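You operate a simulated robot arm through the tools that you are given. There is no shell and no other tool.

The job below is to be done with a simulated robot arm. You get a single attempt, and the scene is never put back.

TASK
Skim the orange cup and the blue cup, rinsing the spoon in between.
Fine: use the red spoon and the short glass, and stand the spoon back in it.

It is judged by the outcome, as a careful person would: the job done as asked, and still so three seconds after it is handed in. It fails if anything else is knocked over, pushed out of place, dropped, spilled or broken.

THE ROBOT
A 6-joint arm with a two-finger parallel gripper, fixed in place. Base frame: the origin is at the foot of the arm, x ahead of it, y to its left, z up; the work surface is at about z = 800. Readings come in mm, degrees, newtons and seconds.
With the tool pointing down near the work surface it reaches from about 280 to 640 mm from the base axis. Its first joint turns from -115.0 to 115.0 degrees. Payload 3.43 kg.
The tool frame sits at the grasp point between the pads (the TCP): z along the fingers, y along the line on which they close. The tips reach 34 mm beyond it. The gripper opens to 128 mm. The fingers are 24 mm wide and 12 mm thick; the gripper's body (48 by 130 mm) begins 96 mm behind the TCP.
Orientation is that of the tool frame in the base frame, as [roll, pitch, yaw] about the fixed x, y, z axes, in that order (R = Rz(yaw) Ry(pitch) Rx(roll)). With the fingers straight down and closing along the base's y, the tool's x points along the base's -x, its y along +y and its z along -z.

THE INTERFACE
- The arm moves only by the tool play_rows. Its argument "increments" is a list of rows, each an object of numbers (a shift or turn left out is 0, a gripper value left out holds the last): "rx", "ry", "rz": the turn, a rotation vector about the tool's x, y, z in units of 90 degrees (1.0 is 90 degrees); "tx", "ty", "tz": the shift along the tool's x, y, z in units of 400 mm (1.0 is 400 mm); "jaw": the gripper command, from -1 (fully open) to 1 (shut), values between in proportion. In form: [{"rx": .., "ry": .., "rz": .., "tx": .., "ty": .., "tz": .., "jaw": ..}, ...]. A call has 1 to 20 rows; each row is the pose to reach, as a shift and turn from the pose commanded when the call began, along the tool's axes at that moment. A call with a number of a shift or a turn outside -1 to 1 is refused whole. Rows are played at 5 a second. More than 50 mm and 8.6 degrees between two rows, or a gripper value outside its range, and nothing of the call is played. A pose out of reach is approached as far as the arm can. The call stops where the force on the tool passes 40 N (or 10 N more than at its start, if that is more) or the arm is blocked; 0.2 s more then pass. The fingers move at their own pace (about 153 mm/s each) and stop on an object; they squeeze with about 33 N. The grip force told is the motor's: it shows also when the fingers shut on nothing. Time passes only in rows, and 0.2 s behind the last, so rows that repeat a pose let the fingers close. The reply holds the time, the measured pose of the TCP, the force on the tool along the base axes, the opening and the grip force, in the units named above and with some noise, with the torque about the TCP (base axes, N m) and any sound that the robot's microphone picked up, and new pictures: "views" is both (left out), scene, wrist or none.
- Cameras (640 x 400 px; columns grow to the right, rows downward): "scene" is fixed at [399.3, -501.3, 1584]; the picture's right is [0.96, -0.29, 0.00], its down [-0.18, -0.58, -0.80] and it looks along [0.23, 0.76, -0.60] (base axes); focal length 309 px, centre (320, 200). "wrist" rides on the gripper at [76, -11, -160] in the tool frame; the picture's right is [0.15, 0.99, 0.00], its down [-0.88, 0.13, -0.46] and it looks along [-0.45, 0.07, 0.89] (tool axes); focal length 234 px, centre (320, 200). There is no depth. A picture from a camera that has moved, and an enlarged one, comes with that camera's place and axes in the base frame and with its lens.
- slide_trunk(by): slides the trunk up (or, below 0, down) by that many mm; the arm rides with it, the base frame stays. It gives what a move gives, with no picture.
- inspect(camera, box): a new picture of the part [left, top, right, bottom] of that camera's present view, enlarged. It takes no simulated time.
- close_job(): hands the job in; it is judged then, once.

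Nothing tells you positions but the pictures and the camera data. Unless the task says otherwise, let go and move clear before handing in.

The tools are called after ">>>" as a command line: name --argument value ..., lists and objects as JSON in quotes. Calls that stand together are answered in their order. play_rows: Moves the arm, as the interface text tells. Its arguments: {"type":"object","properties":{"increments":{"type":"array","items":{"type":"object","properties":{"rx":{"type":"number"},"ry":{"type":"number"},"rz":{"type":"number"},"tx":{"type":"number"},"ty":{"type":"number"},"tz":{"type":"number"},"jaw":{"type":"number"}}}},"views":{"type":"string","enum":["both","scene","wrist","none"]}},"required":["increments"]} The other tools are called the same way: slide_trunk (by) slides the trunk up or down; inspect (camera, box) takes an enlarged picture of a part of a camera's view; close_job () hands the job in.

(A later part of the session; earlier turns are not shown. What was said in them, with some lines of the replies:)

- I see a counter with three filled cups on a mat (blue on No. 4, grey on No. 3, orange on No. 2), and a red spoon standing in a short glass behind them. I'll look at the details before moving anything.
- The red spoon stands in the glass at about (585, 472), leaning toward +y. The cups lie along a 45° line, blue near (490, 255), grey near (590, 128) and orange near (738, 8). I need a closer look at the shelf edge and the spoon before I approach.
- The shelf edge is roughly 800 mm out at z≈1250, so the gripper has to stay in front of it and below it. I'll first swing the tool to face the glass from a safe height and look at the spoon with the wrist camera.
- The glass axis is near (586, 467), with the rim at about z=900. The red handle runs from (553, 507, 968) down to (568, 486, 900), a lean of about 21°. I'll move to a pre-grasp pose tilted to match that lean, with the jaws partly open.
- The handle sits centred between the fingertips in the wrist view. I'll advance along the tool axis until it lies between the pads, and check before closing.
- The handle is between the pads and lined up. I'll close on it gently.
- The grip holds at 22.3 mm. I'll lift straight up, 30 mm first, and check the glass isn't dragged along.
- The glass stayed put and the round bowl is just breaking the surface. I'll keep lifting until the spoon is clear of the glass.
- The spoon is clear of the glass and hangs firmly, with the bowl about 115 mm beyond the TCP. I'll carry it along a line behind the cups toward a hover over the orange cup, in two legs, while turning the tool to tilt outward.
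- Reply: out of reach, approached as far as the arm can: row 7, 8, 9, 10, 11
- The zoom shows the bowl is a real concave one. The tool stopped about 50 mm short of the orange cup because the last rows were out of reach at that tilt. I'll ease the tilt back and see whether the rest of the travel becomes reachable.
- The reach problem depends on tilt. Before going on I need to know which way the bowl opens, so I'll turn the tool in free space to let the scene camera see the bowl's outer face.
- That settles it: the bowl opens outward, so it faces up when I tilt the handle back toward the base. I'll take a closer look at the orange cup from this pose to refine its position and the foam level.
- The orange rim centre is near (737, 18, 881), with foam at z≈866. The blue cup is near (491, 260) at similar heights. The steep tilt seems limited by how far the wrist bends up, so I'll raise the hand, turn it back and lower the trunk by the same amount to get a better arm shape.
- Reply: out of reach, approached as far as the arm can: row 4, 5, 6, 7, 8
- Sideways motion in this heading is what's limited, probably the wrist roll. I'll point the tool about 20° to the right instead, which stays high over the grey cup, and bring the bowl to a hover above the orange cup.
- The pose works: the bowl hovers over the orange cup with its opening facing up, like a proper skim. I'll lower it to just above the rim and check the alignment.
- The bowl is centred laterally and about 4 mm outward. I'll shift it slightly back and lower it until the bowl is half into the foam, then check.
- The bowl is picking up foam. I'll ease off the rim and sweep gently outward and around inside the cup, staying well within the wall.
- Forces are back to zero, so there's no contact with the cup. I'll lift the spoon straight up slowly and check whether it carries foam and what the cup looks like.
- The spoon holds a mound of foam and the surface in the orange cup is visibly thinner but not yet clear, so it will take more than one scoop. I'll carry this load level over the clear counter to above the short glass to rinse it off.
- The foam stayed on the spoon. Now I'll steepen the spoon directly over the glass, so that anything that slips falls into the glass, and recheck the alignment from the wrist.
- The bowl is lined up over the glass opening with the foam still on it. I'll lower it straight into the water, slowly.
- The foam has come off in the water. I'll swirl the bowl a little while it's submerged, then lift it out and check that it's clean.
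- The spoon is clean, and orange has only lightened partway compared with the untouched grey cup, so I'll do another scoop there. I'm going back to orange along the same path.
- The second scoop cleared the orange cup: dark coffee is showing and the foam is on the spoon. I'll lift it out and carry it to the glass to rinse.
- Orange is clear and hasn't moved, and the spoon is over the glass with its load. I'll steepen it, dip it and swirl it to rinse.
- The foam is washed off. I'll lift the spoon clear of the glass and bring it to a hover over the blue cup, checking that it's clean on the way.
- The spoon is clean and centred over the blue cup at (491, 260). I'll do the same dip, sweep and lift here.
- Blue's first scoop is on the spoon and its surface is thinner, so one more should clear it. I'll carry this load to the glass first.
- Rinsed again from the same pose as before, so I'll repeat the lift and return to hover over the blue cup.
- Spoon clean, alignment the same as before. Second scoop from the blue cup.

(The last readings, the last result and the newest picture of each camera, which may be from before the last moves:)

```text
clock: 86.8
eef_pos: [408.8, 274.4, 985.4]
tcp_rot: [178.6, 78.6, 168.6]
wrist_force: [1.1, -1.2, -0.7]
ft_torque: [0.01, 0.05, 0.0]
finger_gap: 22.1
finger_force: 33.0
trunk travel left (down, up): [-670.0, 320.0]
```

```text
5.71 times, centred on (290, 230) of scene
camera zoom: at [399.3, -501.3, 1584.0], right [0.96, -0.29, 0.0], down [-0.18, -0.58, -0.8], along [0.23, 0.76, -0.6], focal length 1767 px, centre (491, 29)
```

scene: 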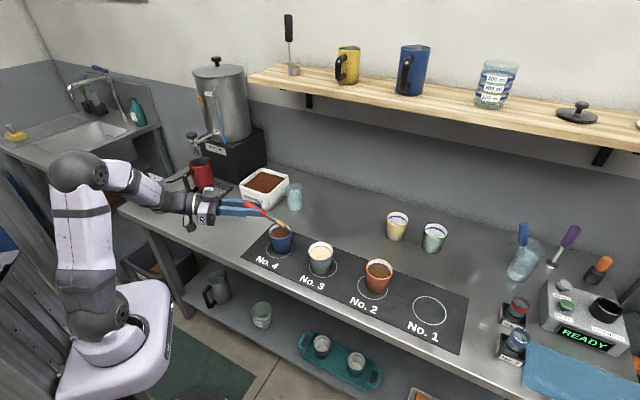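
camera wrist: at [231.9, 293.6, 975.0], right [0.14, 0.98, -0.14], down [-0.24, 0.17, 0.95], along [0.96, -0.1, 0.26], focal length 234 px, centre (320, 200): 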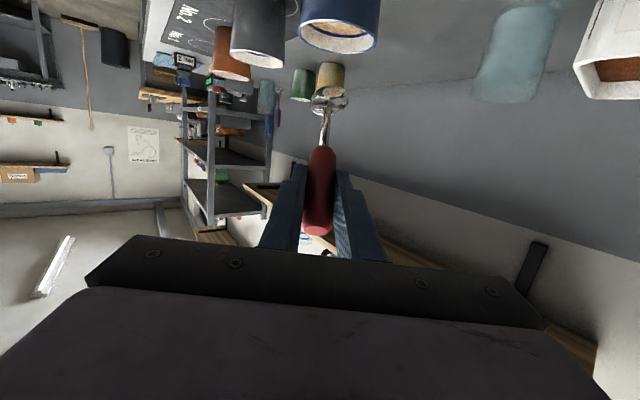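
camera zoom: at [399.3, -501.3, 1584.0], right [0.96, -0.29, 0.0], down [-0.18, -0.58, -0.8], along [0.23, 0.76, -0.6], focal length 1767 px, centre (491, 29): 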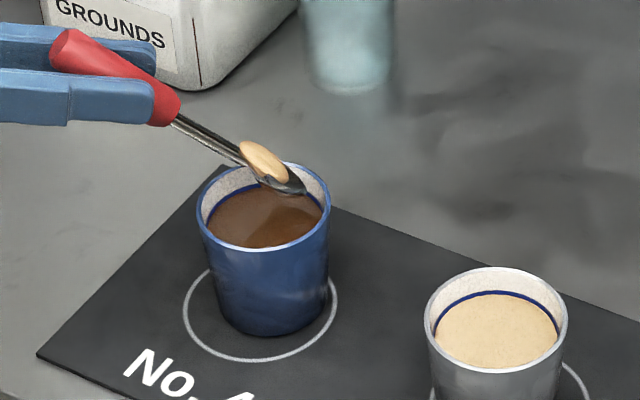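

Blue is now clear too, with dark coffee showing. I'll take the load to the glass to rinse it off, and then leave the spoon standing there.

>>> play_rows --increments '[{"tx": -0.0294, "tz": -0.006}, {"tx": -0.0612, "tz": -0.0125}, {"tx": -0.0637, "ty": 0.0132, "tz": -0.0083, "rx": -0.0099, "rz": -0.002}, {"tx": -0.0697, "ty": 0.0441, "tz": 0.0015, "rx": -0.033, "rz": -0.0067}, {"tx": -0.0782, "ty": 0.0883, "tz": 0.0154, "rx": -0.066, "rz": -0.0134}, {"tx": -0.0875, "ty": 0.1368, "tz": 0.0307, "rx": -0.1023, "rz": -0.0208}, {"tx": -0.0968, "ty": 0.1853, "tz": 0.0461, "rx": -0.1386, "rz": -0.0282}, {"tx": -0.1061, "ty": 0.2339, "tz": 0.0614, "rx": -0.1749, "rz": -0.0356}, {"tx": -0.1155, "ty": 0.2824, "tz": 0.0768, "rx": -0.2112, "rz": -0.0429}, {"tx": -0.1248, "ty": 0.331, "tz": 0.0921, "rx": -0.2475, "rz": -0.0503}, {"tx": -0.1341, "ty": 0.3795, "tz": 0.1075, "rx": -0.2838, "rz": -0.0577}, {"tx": -0.1418, "ty": 0.4192, "tz": 0.12, "rx": -0.3135, "rz": -0.0637}, {"tx": -0.146, "ty": 0.4413, "tz": 0.127, "rx": -0.33, "rz": -0.0671}, {"tx": -0.146, "ty": 0.4413, "tz": 0.127, "rx": -0.33, "rz": -0.0671}]' --views "scene"

>>> inspect --camera "scene" --box '[260, 150, 330, 220]'

>>> inspect --camera "scene" --box '[250, 210, 410, 320]'

```text
clock: 89.8
eef_pos: [501.4, 437.1, 1033.3]
tcp_rot: [178.6, 78.6, -161.1]
wrist_force: [-0.4, 0.0, -0.8]
ft_torque: [-0.01, 0.02, 0.04]
finger_gap: 22.1
finger_force: 33.1
trunk travel left (down, up): [-670.0, 320.0]
```

scene: 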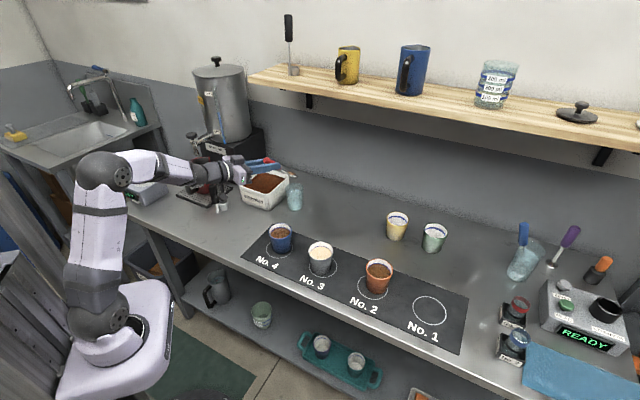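

```text
5.71 times, centred on (295, 185) of scene
camera zoom: at [399.3, -501.3, 1584.0], right [0.96, -0.29, 0.0], down [-0.18, -0.58, -0.8], along [0.23, 0.76, -0.6], focal length 1767 px, centre (463, 286)
```

zoom: 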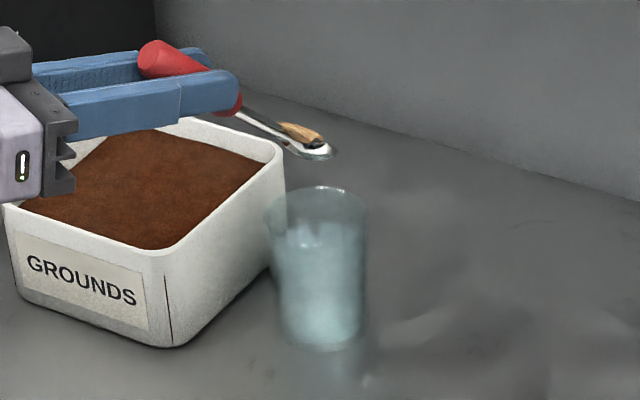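

```text
3.64 times, centred on (330, 265) of scene
camera zoom: at [399.3, -501.3, 1584.0], right [0.96, -0.29, 0.0], down [-0.18, -0.58, -0.8], along [0.23, 0.76, -0.6], focal length 1124 px, centre (284, -36)
```

zoom: 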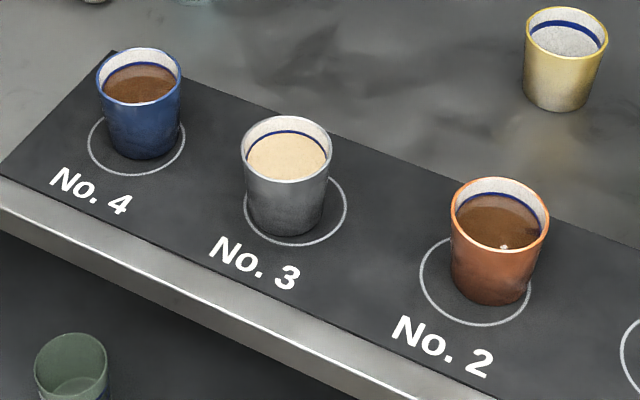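

Both target cups are clear and the grey one is untouched. I'll dip and swirl again to wash off this last load.

>>> play_rows --increments '[{"tx": -0.0064, "ty": -0.001, "tz": 0.0167, "ry": 0.0487}, {"tx": -0.0128, "ty": -0.002, "tz": 0.0333, "ry": 0.0974}, {"tx": -0.0192, "ty": -0.003, "tz": 0.05, "ry": 0.1461}, {"tx": -0.0255, "ty": -0.004, "tz": 0.0667, "ry": 0.1948}, {"tx": -0.0319, "ty": -0.005, "tz": 0.0833, "ry": 0.2435}, {"tx": -0.0383, "ty": -0.006, "tz": 0.1, "ry": 0.2922}, {"tx": -0.0089, "ty": -0.006, "tz": 0.106, "ry": 0.2922}, {"tx": 0.0254, "ty": -0.006, "tz": 0.113, "ry": 0.2922}, {"tx": 0.0597, "ty": -0.006, "tz": 0.1199, "ry": 0.2922}, {"tx": 0.094, "ty": -0.006, "tz": 0.1269, "ry": 0.2922}, {"tx": 0.1283, "ty": -0.006, "tz": 0.1339, "ry": 0.2922}, {"tx": 0.1601, "ty": -0.006, "tz": 0.1404, "ry": 0.2922}, {"tx": 0.1601, "ty": 0.0055, "tz": 0.1404, "ry": 0.2922}, {"tx": 0.1601, "ty": -0.0175, "tz": 0.1404, "ry": 0.2922}, {"tx": 0.1601, "ty": 0.0055, "tz": 0.1404, "ry": 0.2922}, {"tx": 0.1601, "ty": -0.0175, "tz": 0.1404, "ry": 0.2922}, {"tx": 0.1581, "ty": -0.006, "tz": 0.1502, "ry": 0.2922}, {"tx": 0.1621, "ty": -0.006, "tz": 0.1306, "ry": 0.2922}, {"tx": 0.1601, "ty": -0.006, "tz": 0.1404, "ry": 0.2922}, {"tx": 0.1601, "ty": -0.006, "tz": 0.1404, "ry": 0.2922}]' --views "both"

>>> inspect --camera "scene" --box '[265, 160, 325, 220]'

>>> inspect --camera "wrist" --box '[260, 20, 400, 160]'

```text
clock: 94.0
eef_pos: [541.7, 449.1, 957.4]
tcp_rot: [179.5, 52.3, -160.1]
wrist_force: [0.7, -0.3, -0.3]
ft_torque: [-0.02, 0.03, 0.0]
finger_gap: 22.1
finger_force: 33.4
trunk travel left (down, up): [-670.0, 320.0]
camera wrist: at [384.2, 378.2, 996.5], right [-0.43, 0.9, -0.11], down [0.12, 0.18, 0.98], along [0.9, 0.4, -0.19], focal length 234 px, centre (320, 200)
```

scene: 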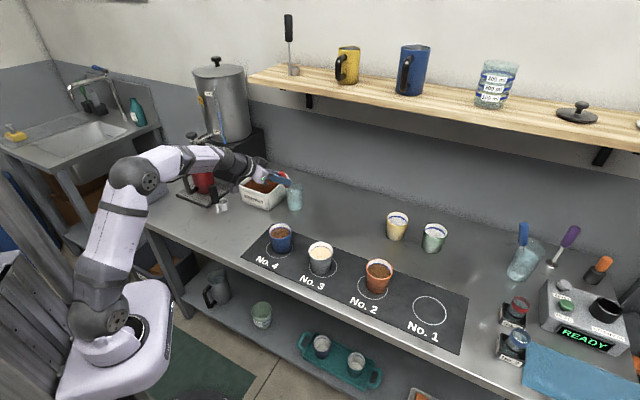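
wrist: 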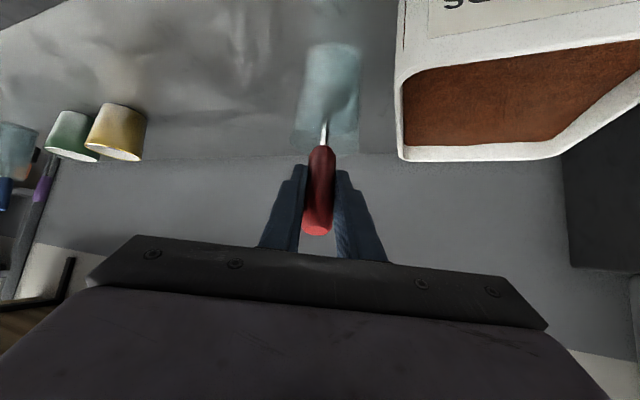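

```text
6.67 times, centred on (295, 190) of scene
camera zoom: at [399.3, -501.3, 1584.0], right [0.96, -0.29, 0.0], down [-0.18, -0.58, -0.8], along [0.23, 0.76, -0.6], focal length 2061 px, centre (487, 267)
```

zoom: 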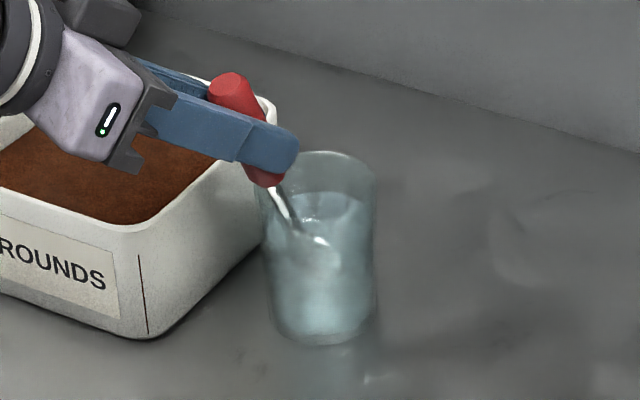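

```text
2.86 times, centred on (330, 90) of wrist
camera zoom: at [384.2, 378.2, 996.5], right [-0.43, 0.9, -0.11], down [0.12, 0.18, 0.98], along [0.9, 0.4, -0.19], focal length 669 px, centre (291, 514)
```

zoom: 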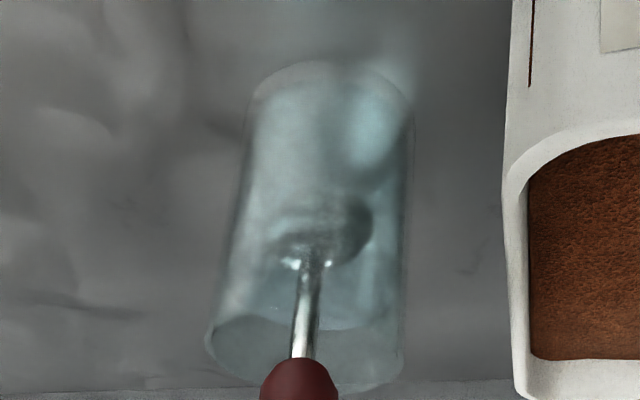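

The spoon is rinsed and centred in the glass. I'll add a bit of lean and lower it toward the glass floor, watching the force for contact.

>>> play_rows --increments '[{"tx": 0.0097, "ty": 0.0006, "tz": 0.0027, "ry": -0.0089}, {"tx": 0.0193, "ty": 0.0012, "tz": 0.0053, "ry": -0.0178}, {"tx": 0.029, "ty": 0.0018, "tz": 0.008, "ry": -0.0267}, {"tx": 0.0386, "ty": 0.0025, "tz": 0.0106, "ry": -0.0356}, {"tx": 0.0386, "ty": 0.0025, "tz": 0.0106, "ry": -0.0356}]' --views "both"

>>> inspect --camera "scene" --box '[270, 165, 320, 215]'

>>> inspect --camera "wrist" --box '[260, 40, 400, 180]'

```text
clock: 95.2
eef_pos: [534.9, 448.3, 943.7]
tcp_rot: [179.5, 55.5, -160.1]
wrist_force: [0.9, 0.4, 0.9]
ft_torque: [0.03, -0.09, 0.0]
finger_gap: 21.9
finger_force: 32.9
trunk travel left (down, up): [-670.0, 320.0]
camera wrist: at [376.5, 376.3, 972.6], right [-0.42, 0.9, -0.12], down [0.07, 0.16, 0.98], along [0.9, 0.41, -0.13], focal length 234 px, centre (320, 200)
```

scene: 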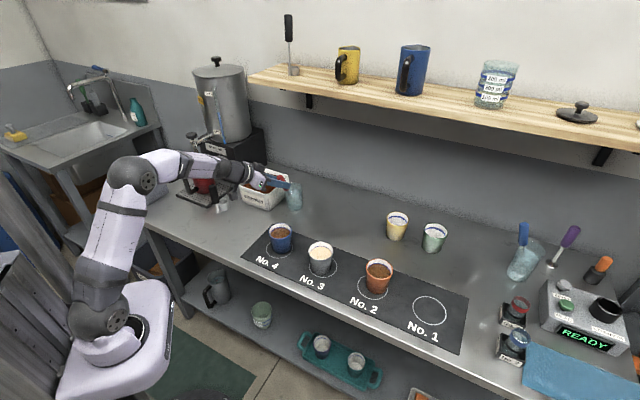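
wrist: 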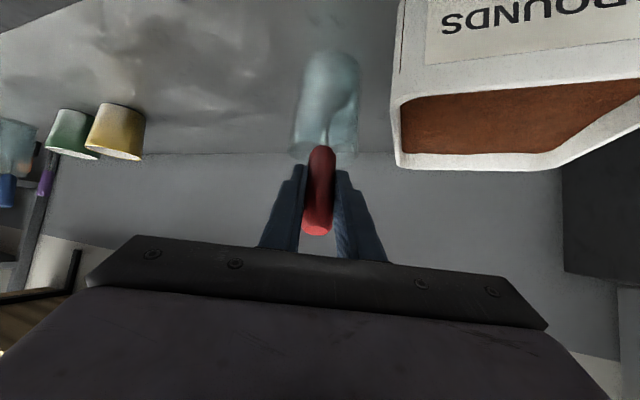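

```text
8.00 times, centred on (295, 190) of scene
camera zoom: at [399.3, -501.3, 1584.0], right [0.96, -0.29, 0.0], down [-0.18, -0.58, -0.8], along [0.23, 0.76, -0.6], focal length 2473 px, centre (520, 280)
```

zoom: 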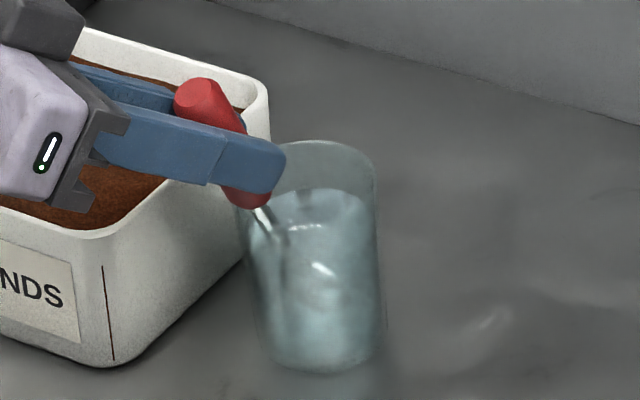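

```text
2.86 times, centred on (330, 110) of wrist
camera zoom: at [376.5, 376.3, 972.6], right [-0.42, 0.9, -0.12], down [0.07, 0.16, 0.98], along [0.9, 0.41, -0.13], focal length 669 px, centre (291, 457)
```

zoom: 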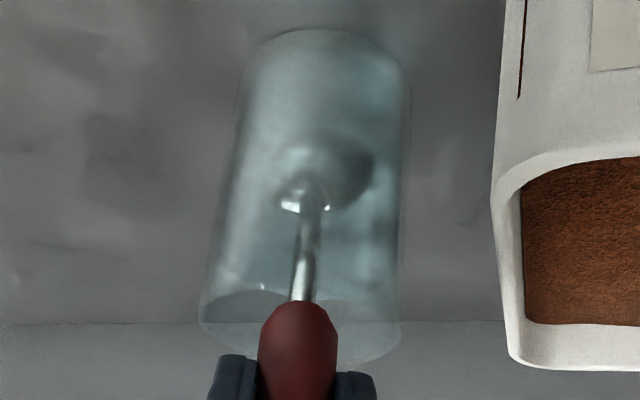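

>>> play_rows --increments '[{"tx": -0.0042, "tz": 0.0062}, {"tx": 0.0, "tz": 0.009}, {"tx": 0.004, "tz": 0.0118}, {"tx": 0.004, "tz": 0.0118}]' --views "both"

>>> inspect --camera "wrist" --box '[260, 40, 400, 180]'

>>> inspect --camera "scene" --box '[270, 165, 320, 215]'

```text
clock: 96.2
eef_pos: [537.2, 449.2, 939.9]
tcp_rot: [179.5, 55.4, -160.2]
wrist_force: [1.7, 0.3, 0.4]
ft_torque: [0.0, -0.07, 0.02]
finger_gap: 21.9
finger_force: 32.7
trunk travel left (down, up): [-670.0, 320.0]
camera wrist: at [379.0, 377.6, 968.5], right [-0.42, 0.9, -0.12], down [0.07, 0.16, 0.98], along [0.9, 0.41, -0.13], focal length 234 px, centre (320, 200)
```

scene: 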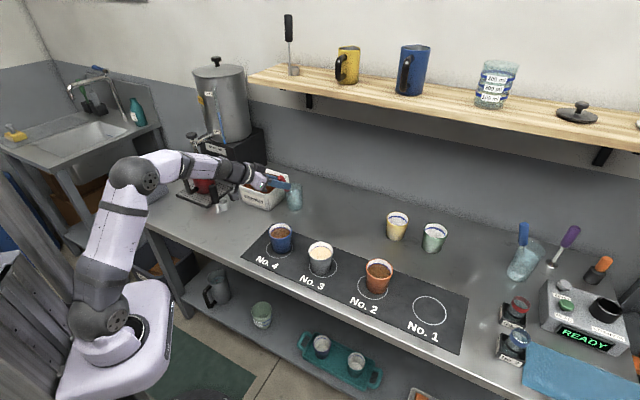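
wrist: 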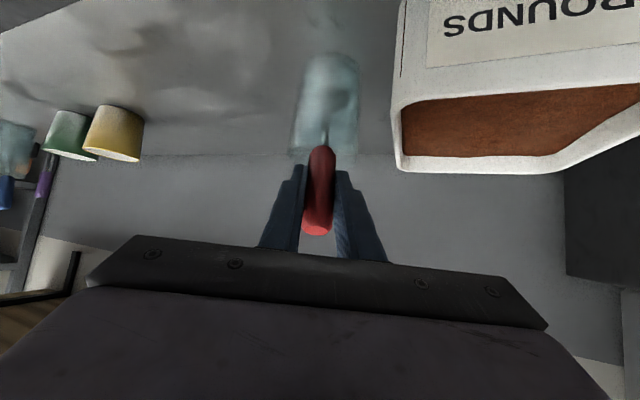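

```text
2.86 times, centred on (330, 110) of wrist
camera zoom: at [379.0, 377.6, 968.5], right [-0.42, 0.9, -0.12], down [0.07, 0.16, 0.98], along [0.9, 0.41, -0.13], focal length 669 px, centre (291, 457)
```

zoom: 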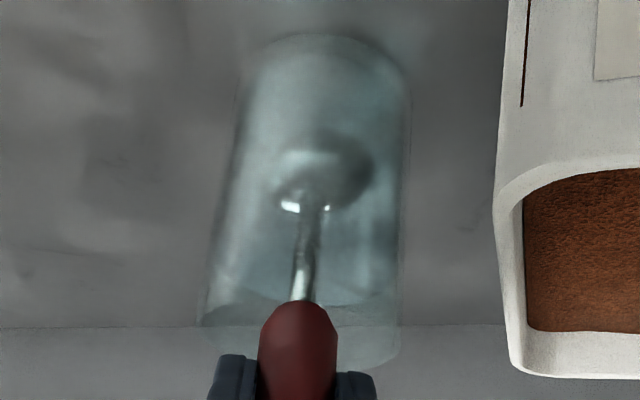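

```text
8.00 times, centred on (295, 190) of scene
camera zoom: at [399.3, -501.3, 1584.0], right [0.96, -0.29, 0.0], down [-0.18, -0.58, -0.8], along [0.23, 0.76, -0.6], focal length 2473 px, centre (520, 280)
```

zoom: 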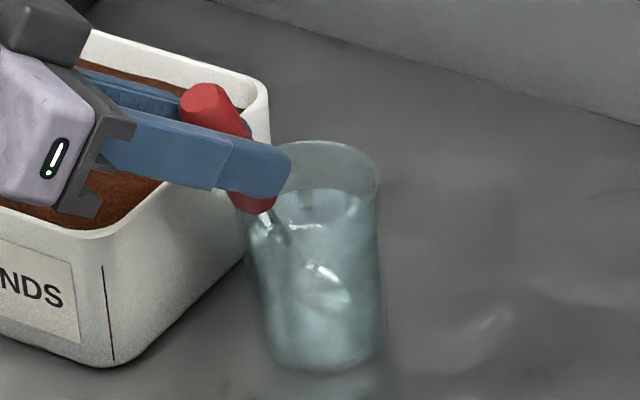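

There's a light sideways force on the spoon, probably the shaft pressing the near rim. I'll ease it a few millimetres outward so it doesn't push on the glass.

>>> play_rows --increments '[{"tx": -0.0028, "tz": 0.0041}, {"tx": -0.0057, "tz": 0.0082}, {"tx": -0.0057, "tz": 0.0082}]' --views "both"

>>> inspect --camera "scene" --box '[270, 165, 320, 215]'

>>> inspect --camera "wrist" --box '[280, 60, 380, 170]'

```text
clock: 97.0
eef_pos: [541.3, 452.1, 940.3]
tcp_rot: [179.5, 55.5, -160.1]
wrist_force: [0.3, 1.4, 0.4]
ft_torque: [0.03, -0.07, -0.01]
finger_gap: 22.0
finger_force: 33.1
trunk travel left (down, up): [-670.0, 320.0]
camera wrist: at [383.3, 378.8, 968.3], right [-0.42, 0.9, -0.12], down [0.07, 0.16, 0.98], along [0.9, 0.41, -0.13], focal length 234 px, centre (320, 200)
```

scene: 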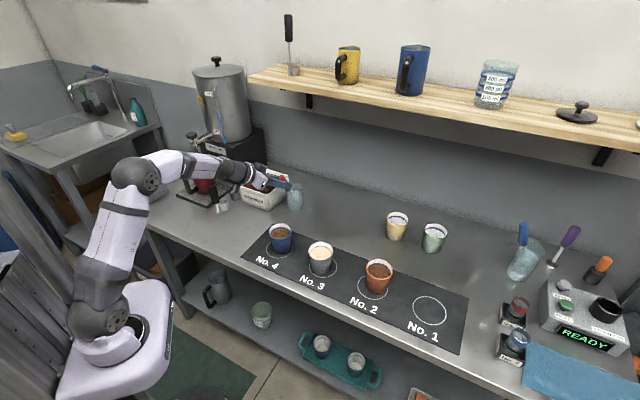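
wrist: 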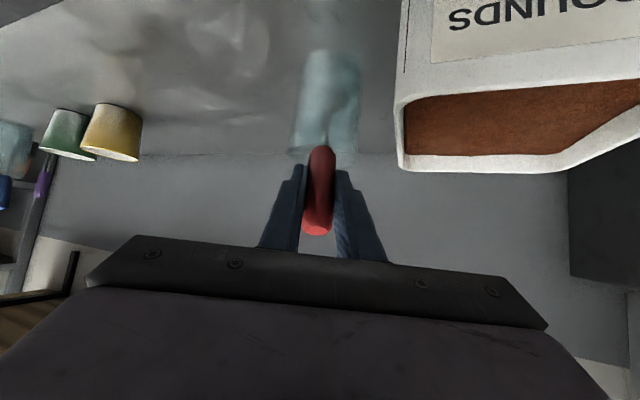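

```text
8.00 times, centred on (295, 190) of scene
camera zoom: at [399.3, -501.3, 1584.0], right [0.96, -0.29, 0.0], down [-0.18, -0.58, -0.8], along [0.23, 0.76, -0.6], focal length 2473 px, centre (520, 280)
```

zoom: 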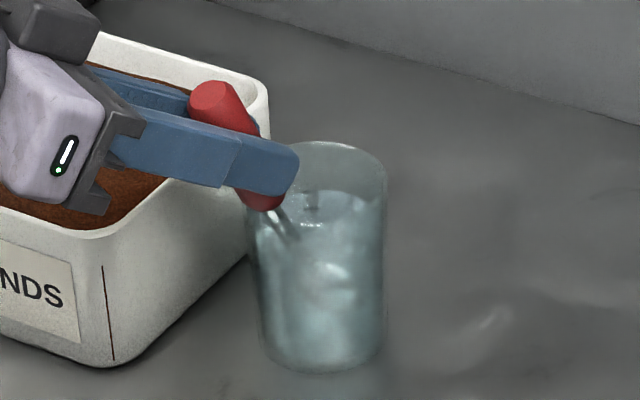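

```text
3.64 times, centred on (330, 115) of wrist
camera zoom: at [383.3, 378.8, 968.3], right [-0.42, 0.9, -0.12], down [0.07, 0.16, 0.98], along [0.9, 0.41, -0.13], focal length 852 px, centre (284, 509)
```

zoom: 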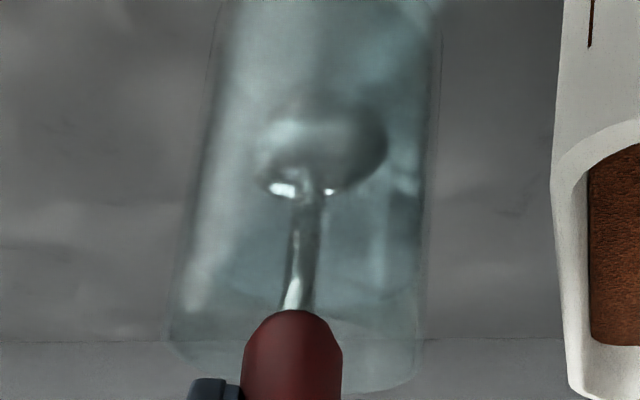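

>>> inspect --camera "scene" --box '[270, 160, 320, 215]'

```text
7.27 times, centred on (295, 188) of scene
camera zoom: at [399.3, -501.3, 1584.0], right [0.96, -0.29, 0.0], down [-0.18, -0.58, -0.8], along [0.23, 0.76, -0.6], focal length 2248 px, centre (502, 291)
```

zoom: 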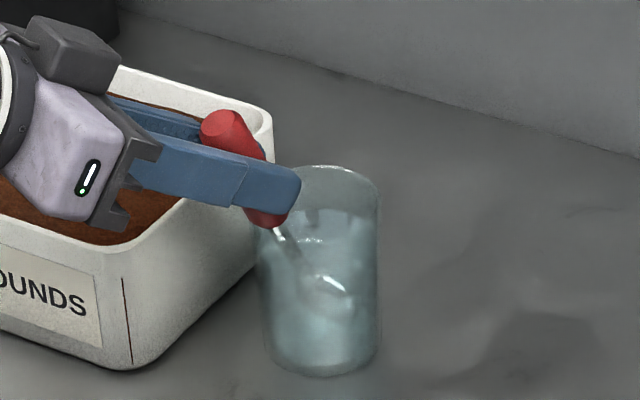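

The glass is upright and exactly where it started, with the spoon standing inside it. I'll open the fingers gradually so it settles against the rim.

>>> play_rows --increments '[{"tx": 0.0015, "tz": 0.001, "jaw": 0.75}, {"tx": 0.0021, "tz": 0.0014, "jaw": 0.68}, {"tx": 0.0021, "tz": 0.0014, "jaw": 0.64}, {"tx": 0.0021, "tz": 0.0014, "jaw": 0.61}, {"tx": 0.0021, "tz": 0.0014, "jaw": 0.58}, {"tx": 0.0021, "tz": 0.0014, "jaw": 0.54}, {"tx": 0.0021, "tz": 0.0014, "jaw": 0.5}, {"tx": 0.0021, "tz": 0.0014, "jaw": 0.45}, {"tx": 0.0021, "tz": 0.0014, "jaw": 0.4}, {"tx": 0.0021, "tz": 0.0014, "jaw": 0.4}, {"tx": 0.0021, "tz": 0.0014, "jaw": 0.4}]' --views "both"

>>> inspect --camera "scene" --box '[270, 160, 320, 215]'

>>> inspect --camera "wrist" --box '[240, 60, 400, 250]'

```text
clock: 99.4
eef_pos: [542.3, 450.0, 938.3]
tcp_rot: [179.4, 55.5, -160.2]
wrist_force: [1.0, -0.4, 0.6]
ft_torque: [-0.01, -0.02, -0.04]
finger_gap: 38.5
finger_force: 0.1
trunk travel left (down, up): [-670.0, 320.0]
camera wrist: at [383.2, 378.7, 967.4], right [-0.42, 0.9, -0.12], down [0.07, 0.16, 0.98], along [0.9, 0.41, -0.13], focal length 234 px, centre (320, 200)
```

scene: 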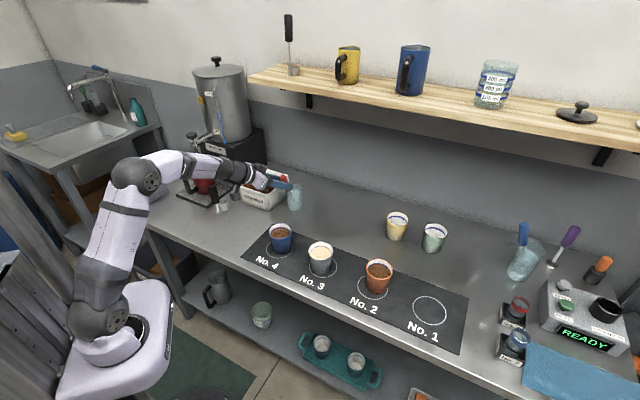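
wrist: 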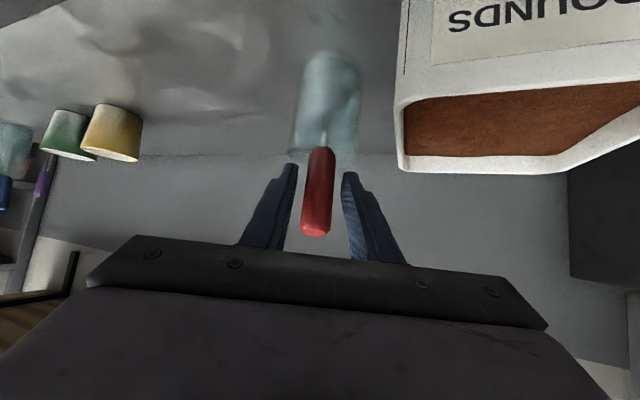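

```text
7.27 times, centred on (295, 188) of scene
camera zoom: at [399.3, -501.3, 1584.0], right [0.96, -0.29, 0.0], down [-0.18, -0.58, -0.8], along [0.23, 0.76, -0.6], focal length 2248 px, centre (502, 291)
```

zoom: 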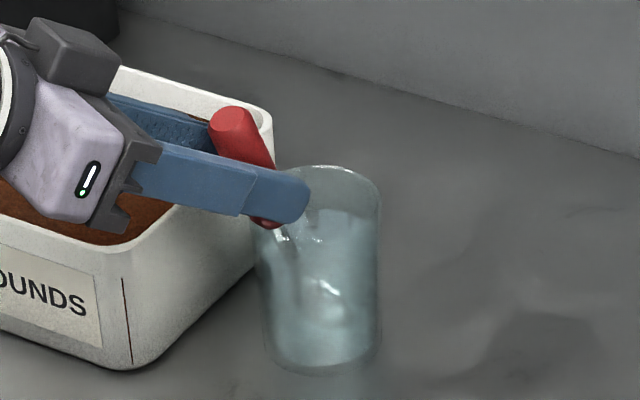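

```text
2.11 times, centred on (320, 155) of wrist
camera zoom: at [383.2, 378.7, 967.4], right [-0.42, 0.9, -0.12], down [0.07, 0.16, 0.98], along [0.9, 0.41, -0.13], focal length 493 px, centre (320, 295)
```

zoom: 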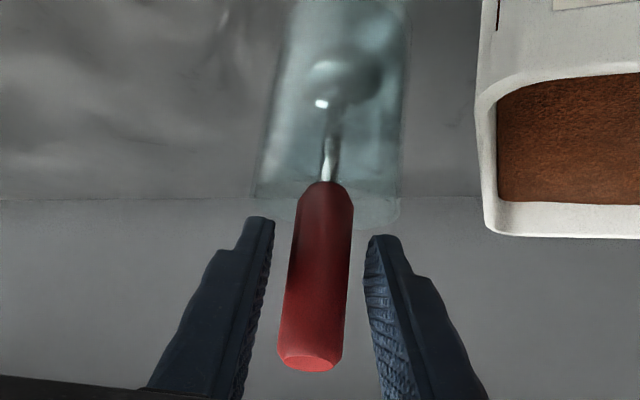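

The spoon has settled upright in the glass, leaning on the rim. I'll open a little wider and back away along the finger axis.

>>> play_rows --increments '[{"jaw": 0.25}, {"jaw": 0.1}, {"jaw": 0.06}, {"tz": -0.02, "jaw": 0.06}, {"tz": -0.05, "jaw": 0.06}, {"tz": -0.09, "jaw": 0.06}, {"tz": -0.14, "jaw": 0.06}, {"tz": -0.19, "jaw": 0.06}, {"tz": -0.24, "jaw": 0.06}, {"tz": -0.29, "jaw": 0.06}, {"tz": -0.34, "jaw": 0.06}, {"tz": -0.34, "jaw": 0.06}]' --views "both"

>>> inspect --camera "scene" --box '[270, 160, 320, 215]'

>>> inspect --camera "wrist" --box '[240, 60, 400, 200]'

```text
clock: 102.0
eef_pos: [436.1, 411.5, 1016.6]
tcp_rot: [179.5, 55.5, -160.2]
wrist_force: [-0.5, 0.6, 0.6]
ft_torque: [0.02, -0.01, 0.0]
finger_gap: 59.9
finger_force: 0.1
trunk travel left (down, up): [-670.0, 320.0]
camera wrist: at [278.1, 339.6, 1044.6], right [-0.42, 0.9, -0.12], down [0.07, 0.16, 0.98], along [0.9, 0.41, -0.13], focal length 234 px, centre (320, 200)
```

scene: 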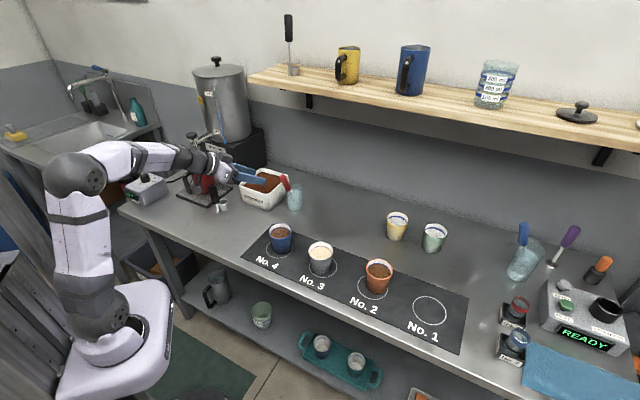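
wrist: 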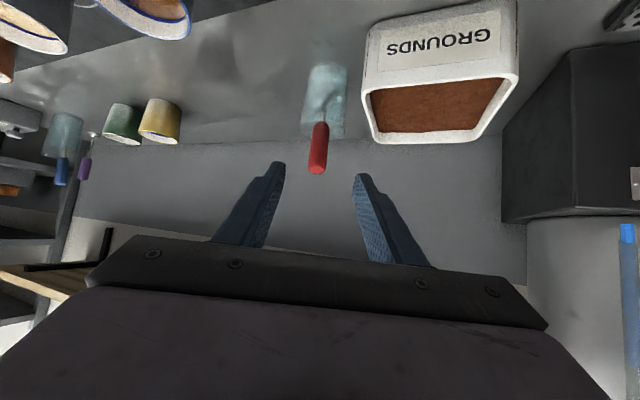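

```text
7.27 times, centred on (295, 188) of scene
camera zoom: at [399.3, -501.3, 1584.0], right [0.96, -0.29, 0.0], down [-0.18, -0.58, -0.8], along [0.23, 0.76, -0.6], focal length 2248 px, centre (502, 291)
```

zoom: 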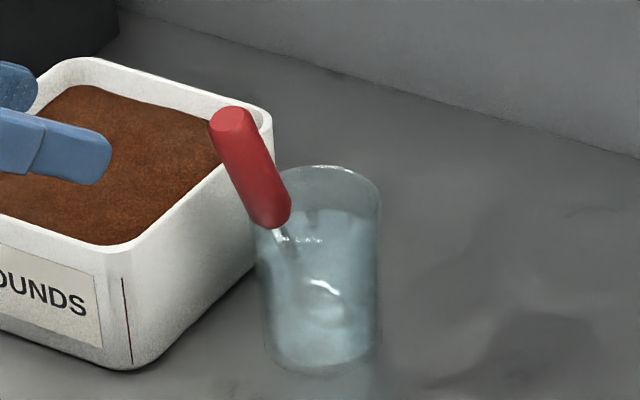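

```text
2.86 times, centred on (320, 130) of wrist
camera zoom: at [278.1, 339.6, 1044.6], right [-0.42, 0.9, -0.12], down [0.07, 0.16, 0.98], along [0.9, 0.41, -0.13], focal length 669 px, centre (320, 400)
```

zoom: 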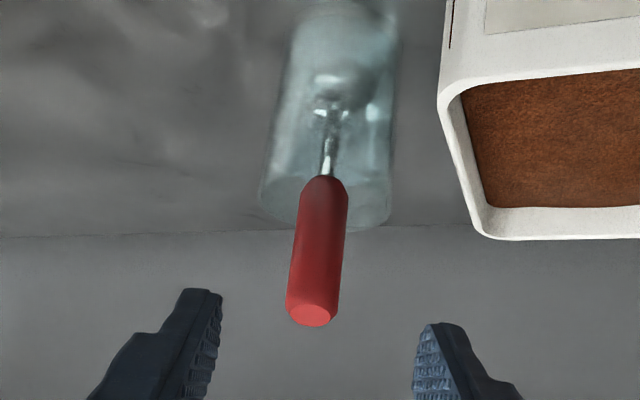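

The spoon is standing in the short glass. I'll move a bit further clear, let things settle, and check the whole counter.

>>> play_rows --increments '[{"tz": -0.04, "tx": -0.02}, {"tz": -0.08, "tx": -0.05}, {"tz": -0.12, "tx": -0.08}, {"tz": -0.12, "tx": -0.08}, {"tz": -0.12, "tx": -0.08}, {"tz": -0.12, "tx": -0.08}, {"tz": -0.12, "tx": -0.08}, {"tz": -0.12, "tx": -0.08}]' --views "both"

>>> inspect --camera "scene" --box '[270, 160, 320, 215]'

>>> inspect --camera "scene" --box '[240, 200, 470, 350]'

>>> inspect --camera "scene" --box '[110, 130, 330, 270]'

```text
clock: 103.8
eef_pos: [416.3, 403.0, 1070.1]
tcp_rot: [179.5, 55.5, -160.2]
wrist_force: [-0.6, 0.4, -0.1]
ft_torque: [0.01, 0.01, -0.02]
finger_gap: 60.2
finger_force: 0.2
trunk travel left (down, up): [-670.0, 320.0]
camera wrist: at [257.8, 331.6, 1098.1], right [-0.42, 0.9, -0.12], down [0.07, 0.16, 0.98], along [0.9, 0.41, -0.13], focal length 234 px, centre (320, 200)
```

scene: 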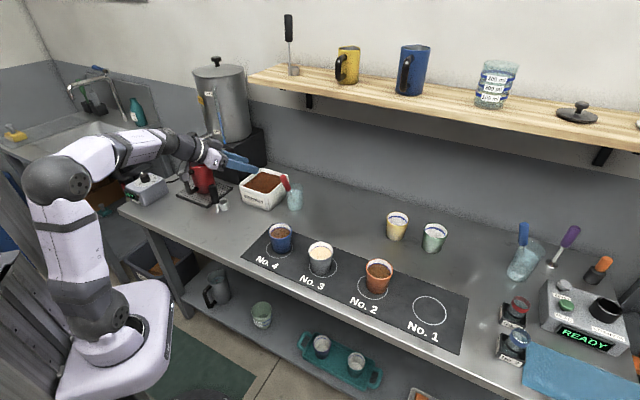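
wrist: 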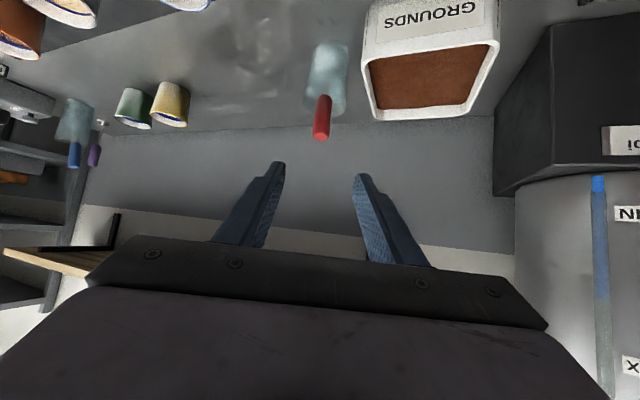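

```text
7.27 times, centred on (295, 188) of scene
camera zoom: at [399.3, -501.3, 1584.0], right [0.96, -0.29, 0.0], down [-0.18, -0.58, -0.8], along [0.23, 0.76, -0.6], focal length 2248 px, centre (502, 291)
```

zoom: 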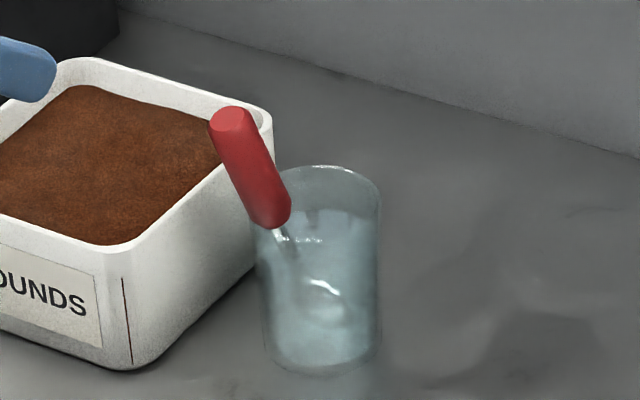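

```text
2.67 times, centred on (355, 275) of scene
camera zoom: at [399.3, -501.3, 1584.0], right [0.96, -0.29, 0.0], down [-0.18, -0.58, -0.8], along [0.23, 0.76, -0.6], focal length 824 px, centre (227, 0)
```

zoom: 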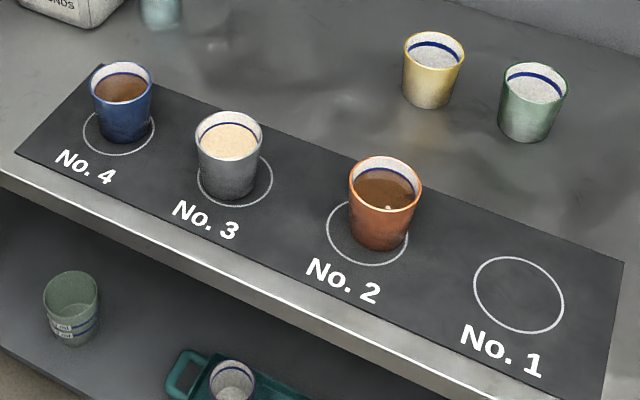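

```text
2.86 times, centred on (220, 200) of scene
camera zoom: at [399.3, -501.3, 1584.0], right [0.96, -0.29, 0.0], down [-0.18, -0.58, -0.8], along [0.23, 0.76, -0.6], focal length 883 px, centre (606, 200)
```

zoom: 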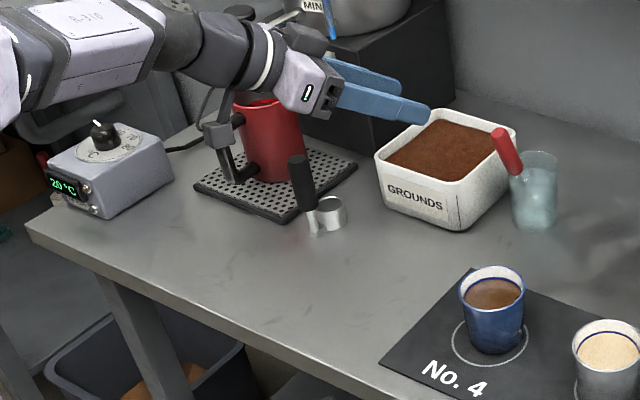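

The orange and blue cups are skimmed to dark coffee and the grey cup is untouched. The spoon was rinsed between cups and now stands still in the short glass, and nothing else has moved. The gripper is clear, so I'm handing in the job.

>>> close_job

```text
The job is handed in.
```

I skimmed the orange cup and then the blue cup with the red spoon; both now show dark coffee with no foam. Each cup took two scoops, and I rinsed the spoon in the short glass after every scoop, including between the two cups.

The red spoon is back in the short glass, leaning on the rim and still. The cups and the glass are where they started, I saw no spills, and the grey cup was left alone. The gripper is clear.

While setting the spoon down, it pressed lightly on the rim of the glass for a moment. I eased it off, and the glass was upright in its original spot before I let go.
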